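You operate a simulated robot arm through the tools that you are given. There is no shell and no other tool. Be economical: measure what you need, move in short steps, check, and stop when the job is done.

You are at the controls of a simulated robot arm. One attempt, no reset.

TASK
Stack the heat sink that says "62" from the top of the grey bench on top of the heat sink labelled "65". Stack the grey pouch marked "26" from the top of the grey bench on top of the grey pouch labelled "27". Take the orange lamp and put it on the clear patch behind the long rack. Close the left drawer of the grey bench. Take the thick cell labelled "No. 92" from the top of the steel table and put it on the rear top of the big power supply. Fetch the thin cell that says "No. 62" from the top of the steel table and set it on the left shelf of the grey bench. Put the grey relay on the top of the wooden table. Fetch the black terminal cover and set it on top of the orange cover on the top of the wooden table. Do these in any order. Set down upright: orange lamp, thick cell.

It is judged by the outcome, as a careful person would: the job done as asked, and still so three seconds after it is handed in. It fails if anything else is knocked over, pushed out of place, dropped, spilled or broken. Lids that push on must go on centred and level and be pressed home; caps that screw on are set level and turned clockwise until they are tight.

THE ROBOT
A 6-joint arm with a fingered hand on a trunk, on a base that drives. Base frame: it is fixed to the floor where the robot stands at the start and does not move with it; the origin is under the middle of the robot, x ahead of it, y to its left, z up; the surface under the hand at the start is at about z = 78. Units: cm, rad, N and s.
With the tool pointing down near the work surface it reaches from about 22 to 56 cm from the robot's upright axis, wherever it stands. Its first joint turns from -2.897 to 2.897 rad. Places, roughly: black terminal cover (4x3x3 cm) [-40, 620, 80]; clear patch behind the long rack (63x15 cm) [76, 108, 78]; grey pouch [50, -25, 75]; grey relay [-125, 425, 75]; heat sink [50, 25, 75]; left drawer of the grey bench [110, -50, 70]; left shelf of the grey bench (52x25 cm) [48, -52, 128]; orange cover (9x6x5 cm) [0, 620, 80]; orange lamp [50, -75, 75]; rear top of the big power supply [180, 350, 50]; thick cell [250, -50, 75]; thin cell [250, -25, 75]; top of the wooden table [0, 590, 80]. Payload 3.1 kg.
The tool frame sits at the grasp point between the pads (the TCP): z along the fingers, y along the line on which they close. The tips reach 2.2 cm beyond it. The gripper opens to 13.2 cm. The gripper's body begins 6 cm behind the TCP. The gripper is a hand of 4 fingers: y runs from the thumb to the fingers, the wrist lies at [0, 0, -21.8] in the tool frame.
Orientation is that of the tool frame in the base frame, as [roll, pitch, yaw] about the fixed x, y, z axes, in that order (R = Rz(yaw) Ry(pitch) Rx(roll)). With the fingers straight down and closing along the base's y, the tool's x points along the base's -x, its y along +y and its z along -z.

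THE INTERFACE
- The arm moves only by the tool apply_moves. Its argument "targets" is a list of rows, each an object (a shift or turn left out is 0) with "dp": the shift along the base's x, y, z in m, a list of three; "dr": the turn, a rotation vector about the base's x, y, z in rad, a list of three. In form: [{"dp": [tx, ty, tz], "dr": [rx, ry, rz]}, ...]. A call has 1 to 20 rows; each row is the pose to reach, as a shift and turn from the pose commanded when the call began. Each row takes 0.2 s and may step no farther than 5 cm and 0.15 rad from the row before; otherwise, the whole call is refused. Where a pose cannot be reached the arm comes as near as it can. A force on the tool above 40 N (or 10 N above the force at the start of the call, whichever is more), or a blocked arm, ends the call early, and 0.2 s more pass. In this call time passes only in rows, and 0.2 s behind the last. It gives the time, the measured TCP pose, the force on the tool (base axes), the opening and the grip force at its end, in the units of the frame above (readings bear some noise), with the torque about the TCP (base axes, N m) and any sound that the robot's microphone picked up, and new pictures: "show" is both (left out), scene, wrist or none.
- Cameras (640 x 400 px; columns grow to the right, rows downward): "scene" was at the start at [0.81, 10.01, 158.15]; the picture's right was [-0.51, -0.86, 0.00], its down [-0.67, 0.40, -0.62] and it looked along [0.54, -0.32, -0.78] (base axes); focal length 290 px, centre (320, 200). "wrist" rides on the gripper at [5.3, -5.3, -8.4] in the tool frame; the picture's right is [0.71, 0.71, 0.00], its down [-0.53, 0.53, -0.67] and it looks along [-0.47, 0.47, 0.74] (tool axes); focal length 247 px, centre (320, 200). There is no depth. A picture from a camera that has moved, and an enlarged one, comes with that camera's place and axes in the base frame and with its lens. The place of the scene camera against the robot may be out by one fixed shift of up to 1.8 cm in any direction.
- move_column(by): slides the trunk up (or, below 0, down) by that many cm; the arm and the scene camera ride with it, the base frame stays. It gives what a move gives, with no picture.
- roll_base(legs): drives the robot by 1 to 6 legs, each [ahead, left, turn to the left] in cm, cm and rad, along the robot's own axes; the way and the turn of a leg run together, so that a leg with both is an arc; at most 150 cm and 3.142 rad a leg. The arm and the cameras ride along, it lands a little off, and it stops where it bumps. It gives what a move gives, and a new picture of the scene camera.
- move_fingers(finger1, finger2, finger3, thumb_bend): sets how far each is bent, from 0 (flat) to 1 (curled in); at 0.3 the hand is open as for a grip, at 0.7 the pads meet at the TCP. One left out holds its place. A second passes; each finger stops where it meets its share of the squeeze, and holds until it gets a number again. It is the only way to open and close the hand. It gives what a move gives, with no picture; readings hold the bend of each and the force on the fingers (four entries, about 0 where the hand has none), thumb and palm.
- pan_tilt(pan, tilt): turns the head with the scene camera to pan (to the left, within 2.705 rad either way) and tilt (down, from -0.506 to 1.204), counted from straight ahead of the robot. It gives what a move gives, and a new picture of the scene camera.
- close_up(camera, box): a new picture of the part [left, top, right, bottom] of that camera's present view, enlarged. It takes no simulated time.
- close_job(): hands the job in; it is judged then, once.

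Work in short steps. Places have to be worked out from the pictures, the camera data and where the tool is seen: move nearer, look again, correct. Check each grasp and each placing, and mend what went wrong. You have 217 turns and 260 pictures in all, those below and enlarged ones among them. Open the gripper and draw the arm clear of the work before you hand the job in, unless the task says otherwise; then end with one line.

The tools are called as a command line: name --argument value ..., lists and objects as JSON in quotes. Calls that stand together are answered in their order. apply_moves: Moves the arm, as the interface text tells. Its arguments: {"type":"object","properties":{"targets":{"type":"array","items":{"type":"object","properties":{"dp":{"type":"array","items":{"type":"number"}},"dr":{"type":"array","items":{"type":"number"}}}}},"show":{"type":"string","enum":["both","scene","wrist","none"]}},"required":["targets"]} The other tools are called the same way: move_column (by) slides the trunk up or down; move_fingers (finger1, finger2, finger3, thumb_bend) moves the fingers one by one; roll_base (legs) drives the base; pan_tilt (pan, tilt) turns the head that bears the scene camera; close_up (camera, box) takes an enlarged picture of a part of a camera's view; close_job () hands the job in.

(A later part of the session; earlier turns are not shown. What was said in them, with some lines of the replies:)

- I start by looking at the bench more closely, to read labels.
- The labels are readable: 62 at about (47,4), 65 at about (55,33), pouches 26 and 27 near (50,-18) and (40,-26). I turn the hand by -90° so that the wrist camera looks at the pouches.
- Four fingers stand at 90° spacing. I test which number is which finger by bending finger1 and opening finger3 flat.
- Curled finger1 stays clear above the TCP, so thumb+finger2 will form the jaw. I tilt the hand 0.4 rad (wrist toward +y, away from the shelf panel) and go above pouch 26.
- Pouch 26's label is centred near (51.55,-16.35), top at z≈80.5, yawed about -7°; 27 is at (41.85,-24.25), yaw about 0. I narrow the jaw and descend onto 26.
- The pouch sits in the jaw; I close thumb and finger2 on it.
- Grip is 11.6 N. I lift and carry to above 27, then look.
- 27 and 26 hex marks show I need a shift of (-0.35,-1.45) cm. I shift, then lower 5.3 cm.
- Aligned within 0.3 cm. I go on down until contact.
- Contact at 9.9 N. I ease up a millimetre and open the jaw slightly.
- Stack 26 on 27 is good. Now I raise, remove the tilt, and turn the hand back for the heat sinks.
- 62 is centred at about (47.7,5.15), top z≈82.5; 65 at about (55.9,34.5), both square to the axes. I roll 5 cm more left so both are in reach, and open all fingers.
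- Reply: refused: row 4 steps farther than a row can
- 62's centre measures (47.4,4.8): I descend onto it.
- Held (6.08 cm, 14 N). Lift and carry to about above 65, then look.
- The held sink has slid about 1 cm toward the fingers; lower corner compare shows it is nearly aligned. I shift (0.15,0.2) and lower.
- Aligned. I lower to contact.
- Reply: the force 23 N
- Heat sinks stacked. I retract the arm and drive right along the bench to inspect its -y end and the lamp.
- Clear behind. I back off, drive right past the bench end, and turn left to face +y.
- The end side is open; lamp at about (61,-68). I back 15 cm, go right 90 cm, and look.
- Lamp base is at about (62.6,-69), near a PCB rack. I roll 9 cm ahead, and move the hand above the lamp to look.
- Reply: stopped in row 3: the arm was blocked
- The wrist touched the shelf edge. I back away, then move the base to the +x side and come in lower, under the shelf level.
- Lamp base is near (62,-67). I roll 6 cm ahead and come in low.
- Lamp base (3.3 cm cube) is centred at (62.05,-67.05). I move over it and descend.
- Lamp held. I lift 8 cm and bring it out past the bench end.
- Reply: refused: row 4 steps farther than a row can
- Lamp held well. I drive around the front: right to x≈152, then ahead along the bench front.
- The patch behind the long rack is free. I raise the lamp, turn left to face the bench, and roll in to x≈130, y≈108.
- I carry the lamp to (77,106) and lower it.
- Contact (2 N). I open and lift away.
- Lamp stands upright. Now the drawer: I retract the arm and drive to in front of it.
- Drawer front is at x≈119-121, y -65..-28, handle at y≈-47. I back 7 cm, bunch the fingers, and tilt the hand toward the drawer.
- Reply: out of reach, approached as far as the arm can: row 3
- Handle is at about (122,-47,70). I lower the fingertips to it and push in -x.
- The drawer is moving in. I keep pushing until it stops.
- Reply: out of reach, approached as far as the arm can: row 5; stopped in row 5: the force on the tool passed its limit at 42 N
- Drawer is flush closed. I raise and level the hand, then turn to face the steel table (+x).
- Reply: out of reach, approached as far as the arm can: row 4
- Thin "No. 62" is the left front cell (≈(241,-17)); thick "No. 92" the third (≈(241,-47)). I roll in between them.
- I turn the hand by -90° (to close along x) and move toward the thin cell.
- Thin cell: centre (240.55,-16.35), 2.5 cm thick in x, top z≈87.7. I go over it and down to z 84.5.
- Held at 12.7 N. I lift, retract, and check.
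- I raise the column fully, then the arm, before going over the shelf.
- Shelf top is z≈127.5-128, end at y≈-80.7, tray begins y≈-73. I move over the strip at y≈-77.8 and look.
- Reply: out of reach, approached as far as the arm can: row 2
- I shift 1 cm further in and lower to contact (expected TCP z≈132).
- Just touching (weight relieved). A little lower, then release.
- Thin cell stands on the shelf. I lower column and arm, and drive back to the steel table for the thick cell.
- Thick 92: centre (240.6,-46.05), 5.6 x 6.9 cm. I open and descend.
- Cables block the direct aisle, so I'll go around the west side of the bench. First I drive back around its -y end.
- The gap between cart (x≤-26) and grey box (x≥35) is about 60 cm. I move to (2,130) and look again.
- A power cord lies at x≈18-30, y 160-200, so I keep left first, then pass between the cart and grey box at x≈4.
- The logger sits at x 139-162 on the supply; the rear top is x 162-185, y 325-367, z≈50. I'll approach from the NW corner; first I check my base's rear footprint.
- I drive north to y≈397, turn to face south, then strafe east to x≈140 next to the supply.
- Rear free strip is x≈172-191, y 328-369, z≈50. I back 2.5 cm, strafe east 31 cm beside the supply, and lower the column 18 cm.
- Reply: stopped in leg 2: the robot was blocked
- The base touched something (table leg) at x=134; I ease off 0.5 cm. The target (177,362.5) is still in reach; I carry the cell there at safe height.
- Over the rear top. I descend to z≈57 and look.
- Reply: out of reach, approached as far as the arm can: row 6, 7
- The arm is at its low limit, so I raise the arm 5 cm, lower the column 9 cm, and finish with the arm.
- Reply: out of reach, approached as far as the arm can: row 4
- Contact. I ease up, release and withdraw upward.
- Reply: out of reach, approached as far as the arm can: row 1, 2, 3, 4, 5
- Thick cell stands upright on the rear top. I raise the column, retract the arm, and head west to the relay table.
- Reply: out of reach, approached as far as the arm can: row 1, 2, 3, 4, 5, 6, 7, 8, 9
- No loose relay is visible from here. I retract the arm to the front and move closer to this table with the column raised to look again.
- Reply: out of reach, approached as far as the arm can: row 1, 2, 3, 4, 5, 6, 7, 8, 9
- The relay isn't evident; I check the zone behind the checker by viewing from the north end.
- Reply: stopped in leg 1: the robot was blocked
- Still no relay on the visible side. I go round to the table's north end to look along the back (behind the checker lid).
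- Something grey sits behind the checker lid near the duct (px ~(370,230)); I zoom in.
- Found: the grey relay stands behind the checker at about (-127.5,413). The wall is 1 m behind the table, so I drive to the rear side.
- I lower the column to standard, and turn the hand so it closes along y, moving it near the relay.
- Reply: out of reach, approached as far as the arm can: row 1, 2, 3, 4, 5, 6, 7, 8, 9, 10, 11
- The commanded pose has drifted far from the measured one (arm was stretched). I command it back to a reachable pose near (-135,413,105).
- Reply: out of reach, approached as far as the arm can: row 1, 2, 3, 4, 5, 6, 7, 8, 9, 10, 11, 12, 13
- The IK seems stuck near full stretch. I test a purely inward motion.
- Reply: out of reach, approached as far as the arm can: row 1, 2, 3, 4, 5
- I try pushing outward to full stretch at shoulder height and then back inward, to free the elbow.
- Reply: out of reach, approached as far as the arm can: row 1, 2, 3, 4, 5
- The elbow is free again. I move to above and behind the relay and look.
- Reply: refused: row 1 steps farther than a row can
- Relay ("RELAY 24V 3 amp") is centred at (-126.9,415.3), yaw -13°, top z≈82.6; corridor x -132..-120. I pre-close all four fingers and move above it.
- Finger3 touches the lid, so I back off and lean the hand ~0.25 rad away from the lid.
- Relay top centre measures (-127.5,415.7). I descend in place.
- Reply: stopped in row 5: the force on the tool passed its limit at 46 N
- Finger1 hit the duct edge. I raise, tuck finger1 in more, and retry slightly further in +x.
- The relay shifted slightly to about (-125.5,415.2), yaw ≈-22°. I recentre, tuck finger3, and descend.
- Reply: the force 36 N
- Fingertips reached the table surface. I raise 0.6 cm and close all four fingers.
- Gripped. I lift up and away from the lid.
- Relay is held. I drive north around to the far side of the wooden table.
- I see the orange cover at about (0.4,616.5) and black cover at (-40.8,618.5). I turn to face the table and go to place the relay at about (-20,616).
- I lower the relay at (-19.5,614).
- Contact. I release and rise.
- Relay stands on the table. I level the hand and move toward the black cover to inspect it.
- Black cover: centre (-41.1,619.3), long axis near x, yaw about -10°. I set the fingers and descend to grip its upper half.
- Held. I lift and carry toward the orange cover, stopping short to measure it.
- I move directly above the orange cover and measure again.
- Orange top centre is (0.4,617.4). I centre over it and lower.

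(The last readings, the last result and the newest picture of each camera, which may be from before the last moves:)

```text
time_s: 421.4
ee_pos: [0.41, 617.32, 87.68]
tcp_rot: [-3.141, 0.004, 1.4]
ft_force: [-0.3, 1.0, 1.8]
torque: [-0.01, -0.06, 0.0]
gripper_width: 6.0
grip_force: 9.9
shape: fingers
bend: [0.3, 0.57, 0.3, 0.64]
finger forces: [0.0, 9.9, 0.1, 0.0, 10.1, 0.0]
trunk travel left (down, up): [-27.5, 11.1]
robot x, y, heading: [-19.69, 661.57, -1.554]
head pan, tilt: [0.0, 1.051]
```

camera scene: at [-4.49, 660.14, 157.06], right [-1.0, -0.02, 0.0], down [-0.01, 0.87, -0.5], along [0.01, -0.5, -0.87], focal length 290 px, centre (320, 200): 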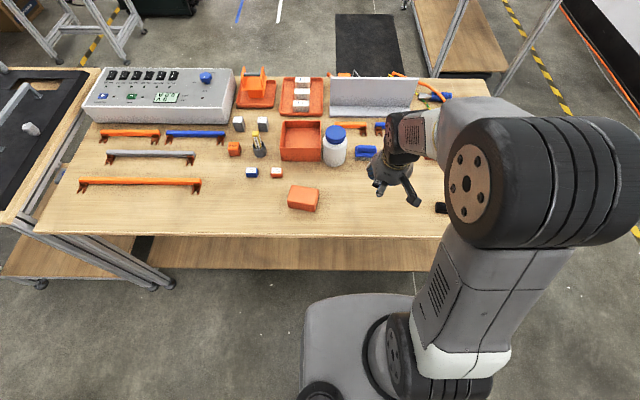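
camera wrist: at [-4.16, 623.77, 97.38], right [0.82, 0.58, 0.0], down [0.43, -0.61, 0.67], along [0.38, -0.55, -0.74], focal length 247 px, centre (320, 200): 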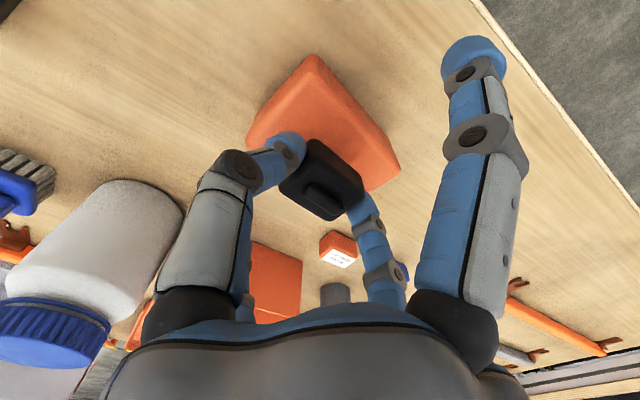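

apply_moves --targets '[{"dp": [0, 0, -0.002]}]' --show "none"

move_fingers --finger2 0.42 --thumb_bend 0.42

apply_moves --targets '[{"dp": [0, 0, 0.03]}, {"dp": [0, 0, 0.07]}, {"dp": [0, 0, 0.11]}, {"dp": [-0.02, 0.03, 0.14]}, {"dp": [-0.05, 0.06, 0.16]}]' --show "both"

```text
time_s: 421.8
ee_pos: [0.28, 617.41, 87.52]
tcp_rot: [-3.14, 0.003, 1.399]
ft_force: [-0.7, -1.2, 8.7]
torque: [-0.03, -0.16, -0.01]
gripper_width: 5.98
grip_force: 11.5
shape: fingers
bend: [0.3, 0.57, 0.3, 0.64]
finger forces: [0.1, 10.9, 0.1, 0.0, 11.5, 0.1]
trunk travel left (down, up): [-27.5, 11.1]
robot x, y, heading: [-19.08, 661.31, -1.548]
head pan, tilt: [0.0, 1.051]
```

```text
time_s: 422.8
ee_pos: [0.39, 617.39, 87.52]
tcp_rot: [-3.139, 0.002, 1.399]
ft_force: [0.2, -0.1, 0.0]
torque: [-0.05, -0.04, -0.01]
gripper_width: 7.47
grip_force: 0.1
shape: fingers
bend: [0.3, 0.42, 0.3, 0.42]
finger forces: [0.0, 0.1, 0.0, 0.0, 0.1, 0.0]
trunk travel left (down, up): [-27.5, 11.1]
robot x, y, heading: [-19.75, 661.36, -1.555]
head pan, tilt: [0.0, 1.051]
```

```text
time_s: 424.0
ee_pos: [-4.69, 623.74, 103.54]
tcp_rot: [-3.14, 0.002, 1.399]
ft_force: [0.5, 0.3, 0.6]
torque: [-0.04, -0.04, -0.02]
gripper_width: 7.49
grip_force: 0.2
shape: fingers
bend: [0.3, 0.42, 0.3, 0.42]
finger forces: [0.0, 0.0, 0.0, 0.1, 0.0, 0.0]
trunk travel left (down, up): [-27.5, 11.1]
robot x, y, heading: [-19.31, 661.51, -1.561]
head pan, tilt: [0.0, 1.051]
camera scene: at [-4.6, 660.26, 157.07], right [-1.0, -0.02, 0.0], down [-0.01, 0.87, -0.5], along [0.01, -0.5, -0.87], focal length 290 px, centre (320, 200)
camera wrist: at [-9.1, 629.92, 111.85], right [0.82, 0.58, 0.0], down [0.43, -0.61, 0.67], along [0.38, -0.55, -0.74], focal length 247 px, centre (320, 200)
```

scene: 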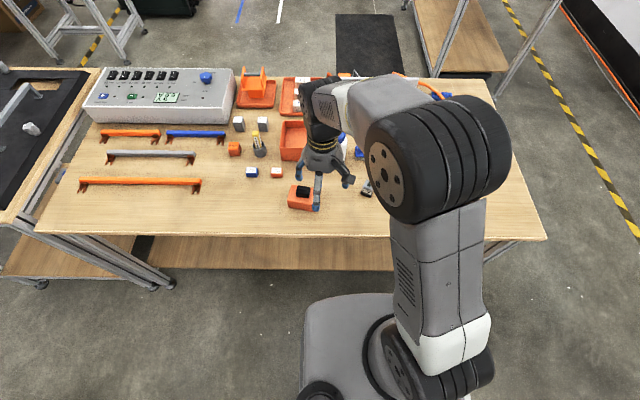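
wrist: 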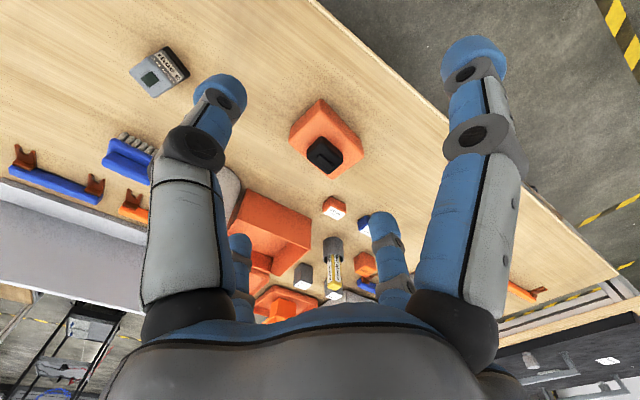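

The black cover rests on the orange one. I open the hand fully and draw the arm clear.

apply_moves --targets '[{"dp": [-0.03, 0.02, 0.02]}, {"dp": [-0.06, 0.04, 0.04]}, {"dp": [-0.1, 0.05, 0.05]}]' --show "none"

move_fingers --finger1 0.3 --finger2 0.3 --finger3 0.3 --thumb_bend 0.3

roll_base --legs '[[-20, 0, 0]]'

close_up --camera "scene" --box '[260, 90, 420, 190]'

```text
time_s: 424.8
ee_pos: [-14.48, 628.41, 108.5]
tcp_rot: [-3.14, 0.002, 1.401]
ft_force: [-0.2, -0.2, 0.3]
torque: [0.03, -0.02, 0.0]
gripper_width: 7.5
grip_force: 0.1
shape: fingers
bend: [0.3, 0.42, 0.3, 0.42]
finger forces: [0.0, 0.1, 0.0, 0.0, 0.0, 0.1]
trunk travel left (down, up): [-27.5, 11.1]
robot x, y, heading: [-19.49, 661.45, -1.556]
head pan, tilt: [0.0, 1.051]
```

```text
time_s: 425.8
ee_pos: [-14.47, 628.59, 108.51]
tcp_rot: [-3.141, 0.0, 1.4]
ft_force: [-0.1, 0.8, 0.0]
torque: [0.05, -0.01, 0.01]
gripper_width: 8.75
grip_force: 0.1
shape: fingers
bend: [0.3, 0.3, 0.3, 0.3]
finger forces: [0.0, 0.0, 0.0, 0.0, 0.1, 0.0]
trunk travel left (down, up): [-27.5, 11.1]
robot x, y, heading: [-19.64, 661.21, -1.556]
head pan, tilt: [0.0, 1.051]
```

```text
time_s: 427.4
ee_pos: [-14.76, 648.63, 108.48]
tcp_rot: [-3.139, 0.002, 1.401]
ft_force: [-0.3, -0.3, 0.4]
torque: [-0.01, 0.01, 0.01]
gripper_width: 8.76
grip_force: 0.0
shape: fingers
bend: [0.3, 0.3, 0.3, 0.3]
finger forces: [0.0, 0.0, 0.0, 0.1, 0.0, 0.1]
trunk travel left (down, up): [-27.5, 11.1]
robot x, y, heading: [-19.76, 681.62, -1.553]
head pan, tilt: [0.0, 1.051]
camera scene: at [-4.83, 680.46, 157.06], right [-1.0, -0.02, 0.0], down [-0.02, 0.87, -0.5], along [0.01, -0.5, -0.87], focal length 290 px, centre (320, 200)
```

scene: 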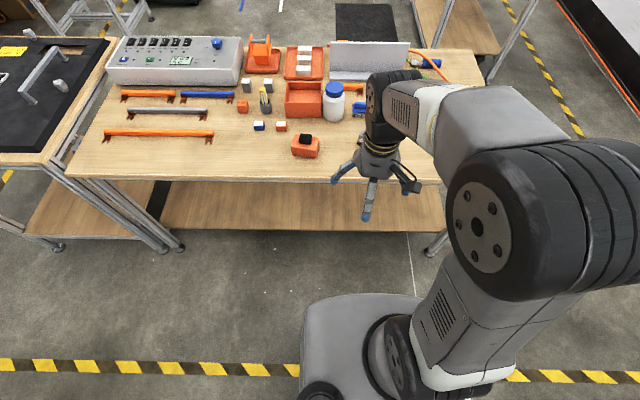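

```text
4.00 times, centred on (340, 140) of scene
camera zoom: at [-4.83, 680.46, 157.06], right [-1.0, -0.02, 0.0], down [-0.02, 0.87, -0.5], along [0.01, -0.5, -0.87], focal length 1161 px, centre (240, 440)
```

zoom: 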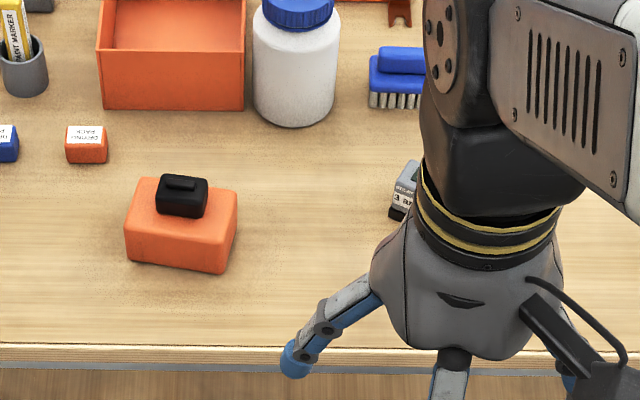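

Every item is in place on its target, the hand is open, and the arm is clear of the table. I hand the job in.

close_job

```text
The job is handed in.
```

All eight tasks are done, and the job is handed in. The judge has not returned a verdict. Along the way the arm touched the left shelf edge, the base bumped once near the battery table and once beside the blue lead-checker table, and a finger nudged the relay before I gripped it. I saw nothing knocked over.
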